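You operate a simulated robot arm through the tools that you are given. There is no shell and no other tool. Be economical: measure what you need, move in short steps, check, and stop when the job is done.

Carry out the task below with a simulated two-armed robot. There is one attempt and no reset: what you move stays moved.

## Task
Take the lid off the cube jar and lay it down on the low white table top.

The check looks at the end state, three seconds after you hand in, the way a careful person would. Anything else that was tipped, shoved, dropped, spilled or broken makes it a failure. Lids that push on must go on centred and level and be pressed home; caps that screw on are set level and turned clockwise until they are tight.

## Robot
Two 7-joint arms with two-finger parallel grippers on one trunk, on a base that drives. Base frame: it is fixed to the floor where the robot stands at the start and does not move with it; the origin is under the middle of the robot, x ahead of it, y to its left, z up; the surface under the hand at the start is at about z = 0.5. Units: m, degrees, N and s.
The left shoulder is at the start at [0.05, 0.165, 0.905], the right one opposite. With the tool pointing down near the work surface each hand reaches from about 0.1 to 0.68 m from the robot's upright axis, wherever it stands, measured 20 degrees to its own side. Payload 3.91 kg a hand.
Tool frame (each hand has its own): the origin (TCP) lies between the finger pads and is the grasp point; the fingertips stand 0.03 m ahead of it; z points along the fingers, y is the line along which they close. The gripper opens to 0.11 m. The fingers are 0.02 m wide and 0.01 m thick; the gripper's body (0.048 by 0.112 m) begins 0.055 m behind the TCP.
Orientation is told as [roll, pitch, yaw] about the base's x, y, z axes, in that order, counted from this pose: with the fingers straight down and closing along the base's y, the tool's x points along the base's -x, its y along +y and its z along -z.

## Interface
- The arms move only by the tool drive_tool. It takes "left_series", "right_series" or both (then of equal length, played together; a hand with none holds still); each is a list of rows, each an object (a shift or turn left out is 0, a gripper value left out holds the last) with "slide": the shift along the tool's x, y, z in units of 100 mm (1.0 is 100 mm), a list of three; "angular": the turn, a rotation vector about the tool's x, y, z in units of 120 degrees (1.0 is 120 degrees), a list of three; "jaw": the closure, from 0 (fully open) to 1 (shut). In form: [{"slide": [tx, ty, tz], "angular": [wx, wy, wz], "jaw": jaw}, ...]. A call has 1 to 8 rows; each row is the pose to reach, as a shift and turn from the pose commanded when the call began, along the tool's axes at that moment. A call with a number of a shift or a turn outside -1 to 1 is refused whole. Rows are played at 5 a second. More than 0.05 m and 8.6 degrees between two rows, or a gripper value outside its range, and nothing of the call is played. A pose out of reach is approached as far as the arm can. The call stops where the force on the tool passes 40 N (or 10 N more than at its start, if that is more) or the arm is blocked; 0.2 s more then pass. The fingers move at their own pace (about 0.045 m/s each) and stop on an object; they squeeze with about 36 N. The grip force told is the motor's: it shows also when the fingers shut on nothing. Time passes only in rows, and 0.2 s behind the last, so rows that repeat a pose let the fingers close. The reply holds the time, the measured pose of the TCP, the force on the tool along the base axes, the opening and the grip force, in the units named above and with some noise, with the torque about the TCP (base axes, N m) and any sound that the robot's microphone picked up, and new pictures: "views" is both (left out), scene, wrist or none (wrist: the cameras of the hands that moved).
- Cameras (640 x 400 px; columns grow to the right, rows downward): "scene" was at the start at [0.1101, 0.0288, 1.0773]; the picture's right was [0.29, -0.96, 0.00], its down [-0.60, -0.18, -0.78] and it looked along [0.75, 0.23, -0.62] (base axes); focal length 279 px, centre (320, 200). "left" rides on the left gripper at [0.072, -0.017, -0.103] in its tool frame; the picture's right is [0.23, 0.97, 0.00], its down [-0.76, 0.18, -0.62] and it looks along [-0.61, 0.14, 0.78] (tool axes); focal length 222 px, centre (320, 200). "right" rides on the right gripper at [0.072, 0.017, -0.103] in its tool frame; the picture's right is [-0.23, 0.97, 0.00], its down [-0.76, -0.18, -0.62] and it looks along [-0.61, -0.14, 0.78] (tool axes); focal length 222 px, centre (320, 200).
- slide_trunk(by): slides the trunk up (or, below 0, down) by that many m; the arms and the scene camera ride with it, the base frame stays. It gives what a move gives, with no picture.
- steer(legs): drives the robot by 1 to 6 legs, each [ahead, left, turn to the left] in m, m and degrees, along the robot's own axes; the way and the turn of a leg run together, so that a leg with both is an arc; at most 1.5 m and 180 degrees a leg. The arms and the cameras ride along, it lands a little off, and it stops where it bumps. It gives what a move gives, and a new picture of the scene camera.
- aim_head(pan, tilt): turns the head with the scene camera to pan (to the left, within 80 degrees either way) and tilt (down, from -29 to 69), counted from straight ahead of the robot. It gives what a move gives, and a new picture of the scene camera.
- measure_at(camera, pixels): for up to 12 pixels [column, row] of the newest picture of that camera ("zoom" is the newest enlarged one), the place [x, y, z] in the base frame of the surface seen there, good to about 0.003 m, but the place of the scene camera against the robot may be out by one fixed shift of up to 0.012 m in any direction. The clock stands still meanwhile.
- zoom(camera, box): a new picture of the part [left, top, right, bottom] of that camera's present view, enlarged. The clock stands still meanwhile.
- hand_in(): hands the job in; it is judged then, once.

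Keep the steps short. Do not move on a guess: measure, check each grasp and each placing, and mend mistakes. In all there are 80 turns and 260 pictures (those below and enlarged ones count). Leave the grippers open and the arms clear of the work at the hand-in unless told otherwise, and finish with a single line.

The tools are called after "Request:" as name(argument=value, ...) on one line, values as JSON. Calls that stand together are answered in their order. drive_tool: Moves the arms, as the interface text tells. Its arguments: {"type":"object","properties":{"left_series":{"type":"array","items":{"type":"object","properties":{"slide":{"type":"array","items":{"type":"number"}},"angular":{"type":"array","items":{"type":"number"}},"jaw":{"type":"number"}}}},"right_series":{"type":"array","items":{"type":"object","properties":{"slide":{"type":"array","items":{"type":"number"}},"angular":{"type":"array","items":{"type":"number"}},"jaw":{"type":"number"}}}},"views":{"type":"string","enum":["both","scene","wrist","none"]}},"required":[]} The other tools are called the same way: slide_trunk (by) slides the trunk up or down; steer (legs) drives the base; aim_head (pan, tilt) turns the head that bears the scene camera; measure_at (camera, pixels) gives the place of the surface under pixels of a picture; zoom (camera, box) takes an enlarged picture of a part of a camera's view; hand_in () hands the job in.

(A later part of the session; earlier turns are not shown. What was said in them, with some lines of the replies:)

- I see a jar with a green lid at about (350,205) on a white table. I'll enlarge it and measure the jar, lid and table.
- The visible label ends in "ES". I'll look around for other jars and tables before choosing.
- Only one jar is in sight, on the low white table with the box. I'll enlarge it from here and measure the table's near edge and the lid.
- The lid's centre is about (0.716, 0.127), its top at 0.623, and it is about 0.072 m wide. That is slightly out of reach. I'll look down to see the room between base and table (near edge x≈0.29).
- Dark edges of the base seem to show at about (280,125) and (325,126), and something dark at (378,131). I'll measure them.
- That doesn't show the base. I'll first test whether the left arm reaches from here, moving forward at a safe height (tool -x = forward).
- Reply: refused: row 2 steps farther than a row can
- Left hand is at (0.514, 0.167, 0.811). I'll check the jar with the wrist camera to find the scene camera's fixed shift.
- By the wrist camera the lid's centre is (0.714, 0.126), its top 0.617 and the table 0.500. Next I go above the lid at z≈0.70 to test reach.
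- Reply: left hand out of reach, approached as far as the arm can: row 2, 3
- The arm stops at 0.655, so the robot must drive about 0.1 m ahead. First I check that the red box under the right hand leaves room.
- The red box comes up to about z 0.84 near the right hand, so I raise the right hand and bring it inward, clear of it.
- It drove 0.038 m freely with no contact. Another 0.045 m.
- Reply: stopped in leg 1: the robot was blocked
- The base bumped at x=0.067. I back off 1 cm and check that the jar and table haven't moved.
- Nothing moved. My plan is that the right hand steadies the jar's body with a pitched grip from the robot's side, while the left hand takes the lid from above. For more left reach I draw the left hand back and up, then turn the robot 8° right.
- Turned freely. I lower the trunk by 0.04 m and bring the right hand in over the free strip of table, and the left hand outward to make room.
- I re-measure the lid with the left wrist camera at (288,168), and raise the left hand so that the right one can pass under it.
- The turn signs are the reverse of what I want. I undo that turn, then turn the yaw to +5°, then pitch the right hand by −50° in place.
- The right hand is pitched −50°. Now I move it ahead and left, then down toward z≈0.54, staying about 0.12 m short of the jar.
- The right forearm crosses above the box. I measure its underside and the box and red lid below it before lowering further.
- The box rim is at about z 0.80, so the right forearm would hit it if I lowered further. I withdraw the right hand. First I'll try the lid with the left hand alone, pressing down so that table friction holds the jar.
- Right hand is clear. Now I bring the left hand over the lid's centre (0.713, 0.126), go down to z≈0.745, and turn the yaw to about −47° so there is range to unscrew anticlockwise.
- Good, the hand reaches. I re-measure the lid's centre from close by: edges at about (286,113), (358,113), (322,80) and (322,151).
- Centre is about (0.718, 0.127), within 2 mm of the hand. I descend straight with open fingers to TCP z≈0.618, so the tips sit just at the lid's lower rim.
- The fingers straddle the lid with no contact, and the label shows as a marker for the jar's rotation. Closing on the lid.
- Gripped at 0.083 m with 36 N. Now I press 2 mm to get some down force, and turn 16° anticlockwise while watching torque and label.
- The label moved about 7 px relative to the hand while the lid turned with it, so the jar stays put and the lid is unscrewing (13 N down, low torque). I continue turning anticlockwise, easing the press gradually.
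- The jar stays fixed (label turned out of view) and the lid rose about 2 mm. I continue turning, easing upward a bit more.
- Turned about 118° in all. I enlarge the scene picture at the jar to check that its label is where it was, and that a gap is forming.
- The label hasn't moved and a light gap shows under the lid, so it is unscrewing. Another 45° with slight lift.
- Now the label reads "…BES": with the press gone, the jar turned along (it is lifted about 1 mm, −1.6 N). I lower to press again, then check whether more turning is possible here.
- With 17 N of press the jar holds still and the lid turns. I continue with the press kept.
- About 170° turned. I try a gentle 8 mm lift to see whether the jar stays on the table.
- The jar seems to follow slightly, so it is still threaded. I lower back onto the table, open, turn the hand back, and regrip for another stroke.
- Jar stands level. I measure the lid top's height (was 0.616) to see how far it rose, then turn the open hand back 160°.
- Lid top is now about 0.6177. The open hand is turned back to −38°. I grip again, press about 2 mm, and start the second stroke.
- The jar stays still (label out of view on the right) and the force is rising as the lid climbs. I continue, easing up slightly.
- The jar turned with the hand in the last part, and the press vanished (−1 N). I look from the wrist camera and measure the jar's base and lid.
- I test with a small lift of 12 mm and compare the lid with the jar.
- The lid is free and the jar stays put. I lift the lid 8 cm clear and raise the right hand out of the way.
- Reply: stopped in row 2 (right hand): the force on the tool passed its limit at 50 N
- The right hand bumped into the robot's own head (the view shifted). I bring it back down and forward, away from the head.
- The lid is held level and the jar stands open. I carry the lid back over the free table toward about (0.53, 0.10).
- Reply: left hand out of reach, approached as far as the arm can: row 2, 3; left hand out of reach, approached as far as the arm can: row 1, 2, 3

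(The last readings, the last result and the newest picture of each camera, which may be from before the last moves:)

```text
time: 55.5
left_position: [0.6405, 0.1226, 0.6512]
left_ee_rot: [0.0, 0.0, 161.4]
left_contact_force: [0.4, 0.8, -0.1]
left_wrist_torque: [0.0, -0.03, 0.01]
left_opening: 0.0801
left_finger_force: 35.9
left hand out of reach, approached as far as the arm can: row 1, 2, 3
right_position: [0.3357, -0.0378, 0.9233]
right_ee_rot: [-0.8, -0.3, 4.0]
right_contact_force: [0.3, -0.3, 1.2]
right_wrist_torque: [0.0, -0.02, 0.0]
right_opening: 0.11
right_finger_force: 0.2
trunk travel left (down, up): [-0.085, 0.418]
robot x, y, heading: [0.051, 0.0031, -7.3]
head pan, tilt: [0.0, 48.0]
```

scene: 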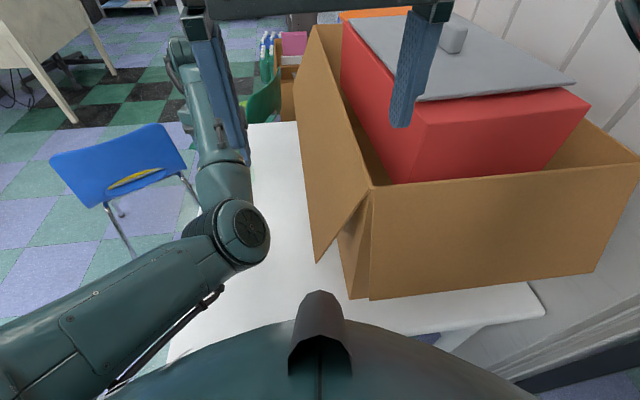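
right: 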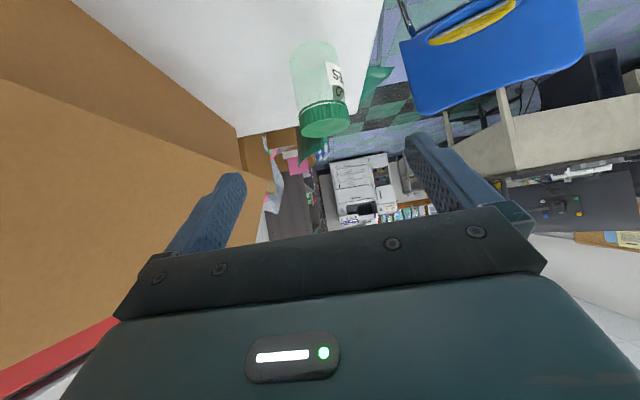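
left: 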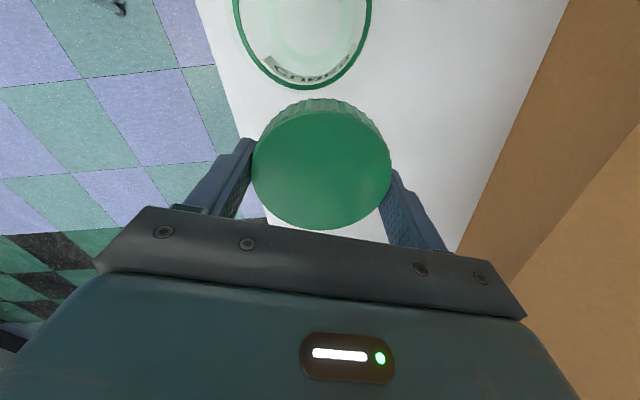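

At this yaw the arm is near a joint limit and the hand sank a bit. I raise it and turn the wrist back (yaw 161° → about 94°) before going on.

Request:
drive_tool(left_series=[{"slide": [0, 0, -0.15], "angular": [0, 0, 0.07]}, {"slide": [0, 0, -0.3], "angular": [0, 0, 0.14]}, {"slide": [0, 0, -0.3], "angular": [0, 0, 0.21]}, {"slide": [0, 0, -0.3], "angular": [0, 0, 0.28]}, {"slide": [0, 0, -0.3], "angular": [0, 0, 0.35]}, {"slide": [0, 0, -0.3], "angular": [0, 0, 0.42]}, {"slide": [0, 0, -0.3], "angular": [0, 0, 0.49]}, {"slide": [0, 0, -0.3], "angular": [0, 0, 0.56]}], views="both")

```text
time: 57.3
left_position: [0.6513, 0.1273, 0.6758]
left_ee_rot: [-0.1, 0.0, 94.2]
left_contact_force: [0.6, 0.5, 0.6]
left_wrist_torque: [-0.01, 0.01, -0.01]
left_opening: 0.0795
left_finger_force: 36.3
left hand out of reach, approached as far as the arm can: row 1, 2, 3, 4, 5, 6, 7, 8
right_position: [0.336, -0.0372, 0.9221]
right_ee_rot: [-0.8, -0.3, 4.0]
right_contact_force: [0.7, -0.2, -0.5]
right_wrist_torque: [0.01, -0.02, -0.02]
right_opening: 0.1102
right_finger_force: 0.1
trunk travel left (down, up): [-0.085, 0.418]
robot x, y, heading: [0.0561, -0.0005, -7.5]
head pan, tilt: [0.0, 48.0]
```

scene: 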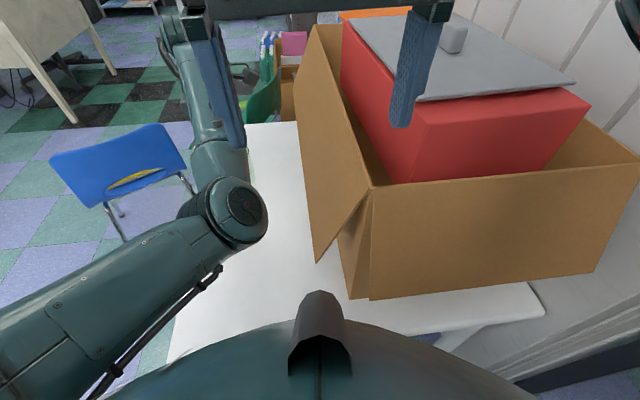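
left: 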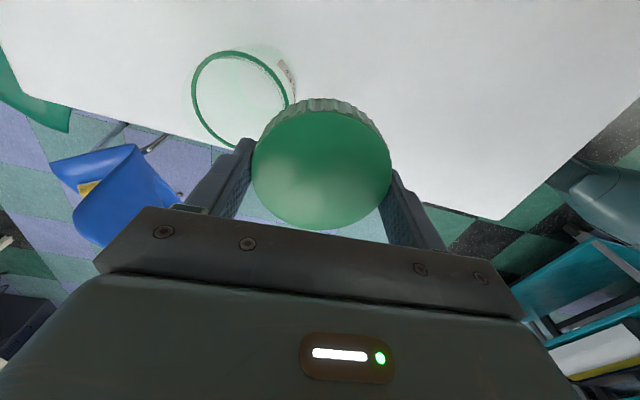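

Still limited: the elbow swung inward as the wrist turned. I keep turning the wrist back to its natural yaw so the elbow can return.

Request:
drive_tool(left_series=[{"angular": [0, 0, 0.07]}, {"angular": [0, 0, 0.14]}, {"angular": [0, 0, 0.21]}, {"angular": [0, 0, 0.28]}, {"angular": [0, 0, 0.35]}, {"angular": [0, 0, 0.42]}, {"angular": [0, 0, 0.49]}, {"angular": [0, 0, 0.56]}], views="both")

```text
time: 59.1
left_position: [0.654, 0.1275, 0.677]
left_ee_rot: [0.0, 0.0, 27.0]
left_contact_force: [0.0, -0.4, -0.9]
left_wrist_torque: [-0.03, 0.0, 0.0]
left_opening: 0.0797
left_finger_force: 36.6
right_position: [0.336, -0.0373, 0.9229]
right_ee_rot: [-0.7, -0.3, 4.0]
right_contact_force: [0.6, 0.5, -0.3]
right_wrist_torque: [-0.01, -0.01, 0.02]
right_opening: 0.1098
right_finger_force: 0.0
trunk travel left (down, up): [-0.085, 0.418]
robot x, y, heading: [0.0513, -0.0018, -7.3]
head pan, tilt: [0.0, 48.0]
```

scene: 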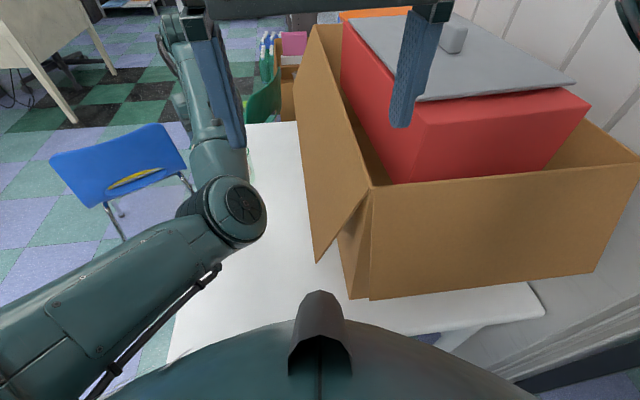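
left: 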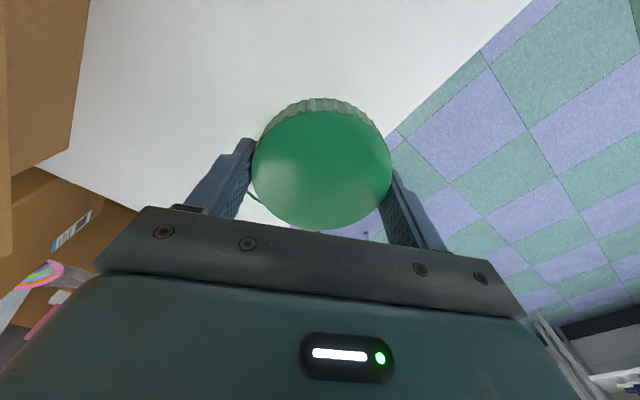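

Now the hand follows its command at (0.654, 0.128, 0.677). Instead of bending the arm further, I drive the base back 0.12 m so the lid rides over the free table. First I check the elbow's height.

Request:
measure_at(camera="scene", pixels=[[240, 205], [225, 240], [255, 225], [220, 160], [150, 250], [215, 270]])

Request:
steer(legs=[[-0.12, -0.015, 0]])

```text
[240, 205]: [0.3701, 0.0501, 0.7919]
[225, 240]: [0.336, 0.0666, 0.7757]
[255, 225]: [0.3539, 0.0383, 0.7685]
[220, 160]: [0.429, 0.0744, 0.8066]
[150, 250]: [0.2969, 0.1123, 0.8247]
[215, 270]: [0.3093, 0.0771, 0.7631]
```

```text
time: 60.4
left_position: [0.5311, 0.129, 0.6763]
left_ee_rot: [0.0, 0.0, 27.1]
left_contact_force: [0.4, 0.1, -0.6]
left_wrist_torque: [0.02, -0.01, 0.0]
left_opening: 0.0792
left_finger_force: 35.9
right_position: [0.2128, -0.0362, 0.922]
right_ee_rot: [-0.7, -0.3, 4.0]
right_contact_force: [-0.1, -0.2, 0.6]
right_wrist_torque: [0.01, -0.02, -0.01]
right_opening: 0.11
right_finger_force: 0.0
trunk travel left (down, up): [-0.085, 0.418]
robot x, y, heading: [-0.072, 0.0002, -7.3]
head pan, tilt: [0.0, 48.0]
```

scene: 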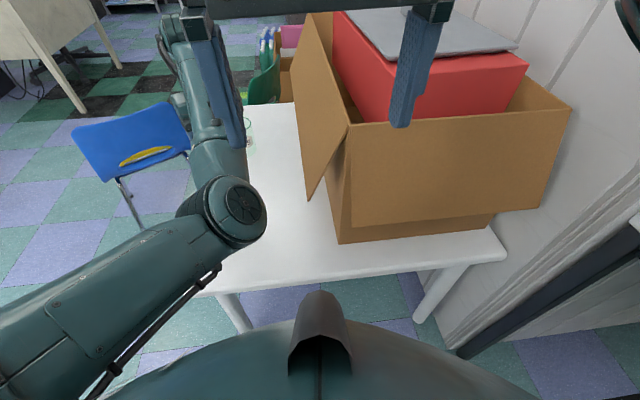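

The lid hangs over the free table at (0.531, 0.129). I lower it 9 cm and look.

Request:
drive_tool(left_series=[{"slide": [0, 0, 0.3]}, {"slide": [0, 0, 0.6]}, {"slide": [0, 0, 0.9]}], views="both")

```text
time: 61.2
left_position: [0.5292, 0.1301, 0.5858]
left_ee_rot: [0.0, 0.0, 27.2]
left_contact_force: [-0.1, -0.2, -0.4]
left_wrist_torque: [0.06, 0.02, 0.03]
left_opening: 0.0795
left_finger_force: 36.0
right_position: [0.2126, -0.0377, 0.9221]
right_ee_rot: [-0.7, -0.3, 3.8]
right_contact_force: [0.0, 0.5, 0.3]
right_wrist_torque: [0.0, -0.01, 0.0]
right_opening: 0.1101
right_finger_force: 0.0
trunk travel left (down, up): [-0.085, 0.418]
robot x, y, heading: [-0.0755, 0.0033, -7.3]
head pan, tilt: [0.0, 48.0]
```

scene: 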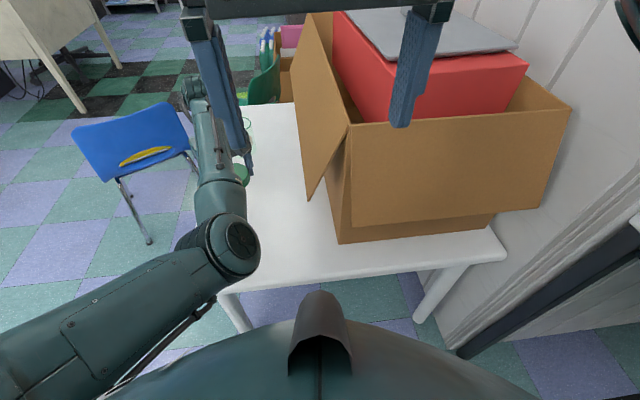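
left: 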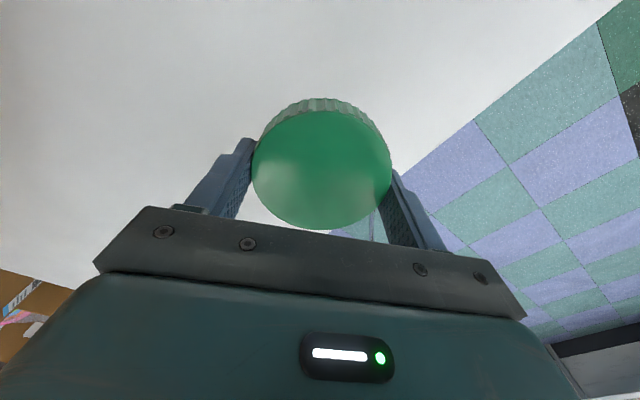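

Clear so far. I lower 4.5 cm more, then in small steps until contact.

Request:
drive_tool(left_series=[{"slide": [0, 0, 0.25]}, {"slide": [0, 0, 0.45]}, {"slide": [0, 0, 0.5]}, {"slide": [0, 0, 0.54]}], views="wrist")

Request:
measure_at(camera="left", pixels=[[320, 160], [320, 200], [290, 170], [350, 170], [320, 60], [420, 90]])

```text
time: 62.2
left_position: [0.5306, 0.1287, 0.531]
left_ee_rot: [-0.1, 0.1, 27.2]
left_contact_force: [0.4, -0.4, 0.4]
left_wrist_torque: [0.01, 0.03, 0.02]
left_opening: 0.0793
left_finger_force: 36.0
right_position: [0.2123, -0.0363, 0.9228]
right_ee_rot: [-0.7, -0.3, 3.9]
right_contact_force: [0.4, -0.6, 0.5]
right_wrist_torque: [0.01, 0.01, -0.03]
right_opening: 0.1099
right_finger_force: 0.1
trunk travel left (down, up): [-0.085, 0.418]
robot x, y, heading: [-0.068, -0.0012, -7.2]
head pan, tilt: [0.0, 48.0]
```

left: 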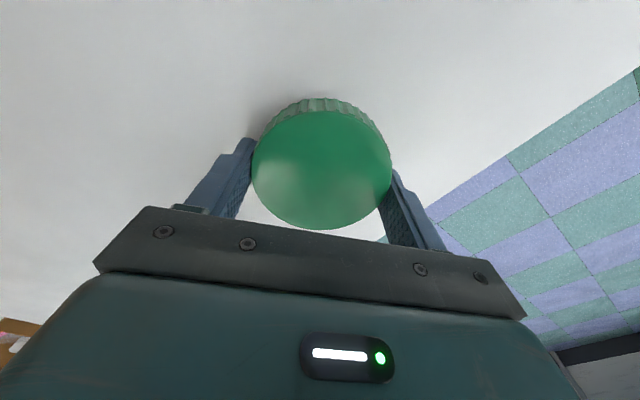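

```text
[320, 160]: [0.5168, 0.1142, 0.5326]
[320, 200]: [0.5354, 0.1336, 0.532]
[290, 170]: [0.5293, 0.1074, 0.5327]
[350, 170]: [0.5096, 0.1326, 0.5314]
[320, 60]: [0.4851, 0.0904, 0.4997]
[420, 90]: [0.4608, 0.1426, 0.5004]
```

Lid top is 0.532 over a table at 0.500. I go down a few more mm until I feel the table.

Request:
drive_tool(left_series=[{"slide": [0, 0, 0.01]}, {"slide": [0, 0, 0.02]}, {"slide": [0, 0, 0.025]}], views="none")

```text
time: 63.0
left_position: [0.5306, 0.1281, 0.5301]
left_ee_rot: [0.0, 0.0, 27.1]
left_contact_force: [-0.7, -0.8, 2.1]
left_wrist_torque: [0.09, 0.11, 0.01]
left_opening: 0.079
left_finger_force: 36.1
right_position: [0.2123, -0.0371, 0.9215]
right_ee_rot: [-0.7, -0.3, 3.9]
right_contact_force: [-0.6, 0.4, -0.1]
right_wrist_torque: [0.04, -0.02, 0.02]
right_opening: 0.11
right_finger_force: 0.1
trunk travel left (down, up): [-0.085, 0.418]
robot x, y, heading: [-0.0691, -0.0002, -7.3]
head pan, tilt: [0.0, 48.0]
```

Light contact (2 N). I open the gripper to let go of the lid.

Request:
drive_tool(left_series=[{"jaw": 0.5}, {"jaw": 0}, {"jaw": 0}, {"jaw": 0}], views="wrist")

```text
time: 64.0
left_position: [0.5303, 0.1285, 0.5299]
left_ee_rot: [0.0, 0.0, 27.0]
left_contact_force: [0.2, -1.1, 4.8]
left_wrist_torque: [0.15, 0.17, 0.0]
left_opening: 0.1093
left_finger_force: 0.0
right_position: [0.213, -0.0358, 0.9223]
right_ee_rot: [-0.6, -0.3, 3.8]
right_contact_force: [0.0, 0.1, 0.0]
right_wrist_torque: [0.03, -0.02, 0.01]
right_opening: 0.1099
right_finger_force: 0.1
trunk travel left (down, up): [-0.085, 0.418]
robot x, y, heading: [-0.0713, -0.0025, -7.5]
head pan, tilt: [0.0, 48.0]
```

left: 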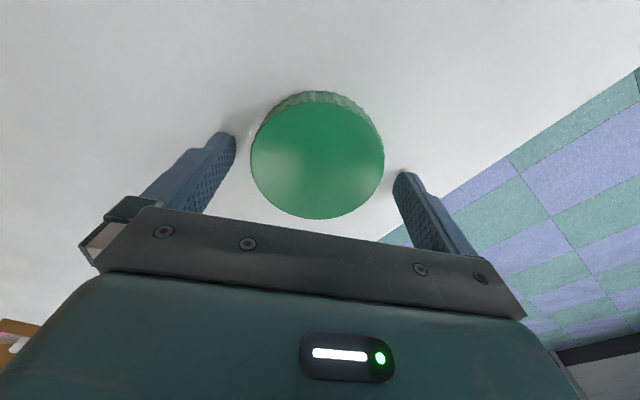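

The lid lies free and flat. I lift the hand straight up.

Request:
drive_tool(left_series=[{"slide": [0, 0, -0.3]}, {"slide": [0, 0, -0.6]}, {"slide": [0, 0, -0.95]}], views="wrist")

Request:
drive_tool(left_series=[{"slide": [0, 0, -0.3]}, {"slide": [0, 0, -0.6]}, {"slide": [0, 0, -0.8]}], views="both")

```text
time: 64.8
left_position: [0.529, 0.1293, 0.6234]
left_ee_rot: [0.0, 0.0, 27.0]
left_contact_force: [0.5, -0.9, 0.4]
left_wrist_torque: [-0.04, -0.03, -0.03]
left_opening: 0.1101
left_finger_force: 0.2
right_position: [0.2129, -0.036, 0.9221]
right_ee_rot: [-0.7, -0.2, 3.9]
right_contact_force: [0.0, -0.7, 0.0]
right_wrist_torque: [0.0, -0.01, -0.02]
right_opening: 0.1103
right_finger_force: 0.1
trunk travel left (down, up): [-0.085, 0.418]
robot x, y, heading: [-0.0739, 0.0005, -7.3]
head pan, tilt: [0.0, 48.0]
```

left: 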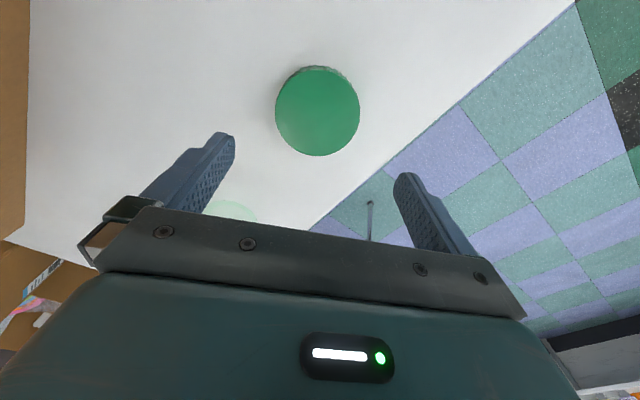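

```text
time: 65.6
left_position: [0.5384, 0.1303, 0.7024]
left_ee_rot: [0.0, 0.0, 27.1]
left_contact_force: [0.4, 0.3, 0.3]
left_wrist_torque: [0.01, 0.0, -0.01]
left_opening: 0.1101
left_finger_force: 0.0
left hand out of reach, approached as far as the arm can: row 3
right_position: [0.2129, -0.0372, 0.9226]
right_ee_rot: [-0.7, -0.5, 3.8]
right_contact_force: [0.1, 0.0, 0.5]
right_wrist_torque: [0.01, 0.01, 0.03]
right_opening: 0.1098
right_finger_force: 0.1
trunk travel left (down, up): [-0.085, 0.418]
robot x, y, heading: [-0.0725, 0.0013, -7.4]
head pan, tilt: [0.0, 48.0]
```

scene: 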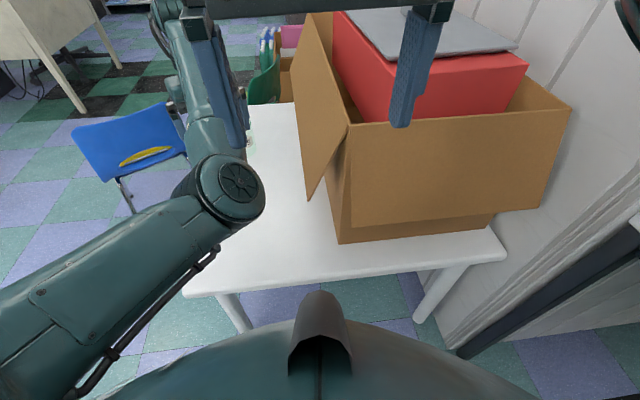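
left: 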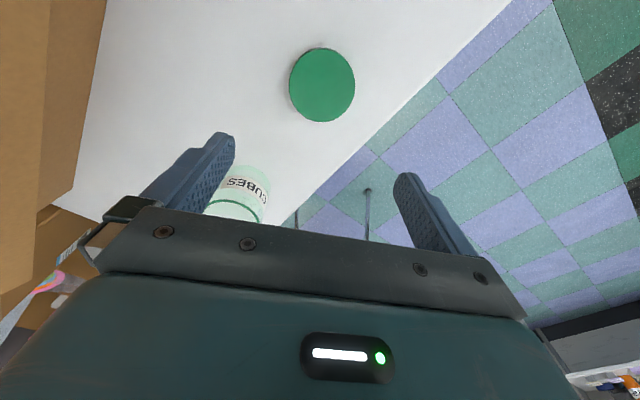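

The lid lies flat and the jar stands open and upright. I back the robot off 0.2 m so that the arms are clear and I can see everything.

Request:
steer(legs=[[-0.2, 0, 0]])

Request:
aim_head(pan=10, tilt=35)

```text
time: 67.2
left_position: [0.3453, 0.154, 0.702]
left_ee_rot: [0.1, -0.1, 26.9]
left_contact_force: [1.0, 0.4, 0.5]
left_wrist_torque: [0.0, 0.0, -0.03]
left_opening: 0.1097
left_finger_force: 0.0
right_position: [0.0184, -0.0114, 0.9235]
right_ee_rot: [-0.7, -0.3, 3.7]
right_contact_force: [-0.2, 0.5, -1.1]
right_wrist_torque: [0.0, -0.01, -0.03]
right_opening: 0.1099
right_finger_force: 0.1
trunk travel left (down, up): [-0.085, 0.418]
robot x, y, heading: [-0.2645, 0.0276, -7.5]
head pan, tilt: [0.0, 48.0]
```

scene: 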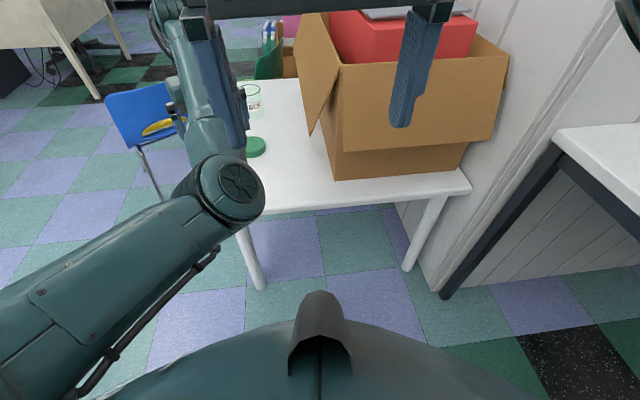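

```text
time: 67.9
left_position: [0.3441, 0.1541, 0.7014]
left_ee_rot: [0.0, 0.1, 27.0]
left_contact_force: [-0.5, 0.4, -0.6]
left_wrist_torque: [-0.02, 0.01, 0.03]
left_opening: 0.1099
left_finger_force: 0.0
right_position: [0.0174, -0.0128, 0.923]
right_ee_rot: [-0.7, -0.2, 3.6]
right_contact_force: [0.7, 0.5, 0.4]
right_wrist_torque: [-0.01, 0.01, 0.04]
right_opening: 0.1098
right_finger_force: 0.1
trunk travel left (down, up): [-0.085, 0.418]
robot x, y, heading: [-0.2645, 0.0258, -8.0]
head pan, tilt: [10.0, 35.0]
```

scene: 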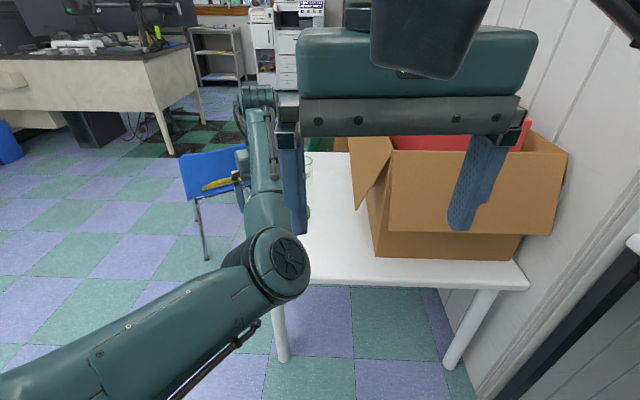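

In the pictures the jar is upright and open, the lid lies flat on the white table, the box is undisturbed, and both grippers are open and clear. Handing in.

Request:
hand_in()

```text
The job is handed in.
```

The cube jar's lid is unscrewed and lying flat on the low white table, and the open jar stands upright where it was, turned a little on the spot.
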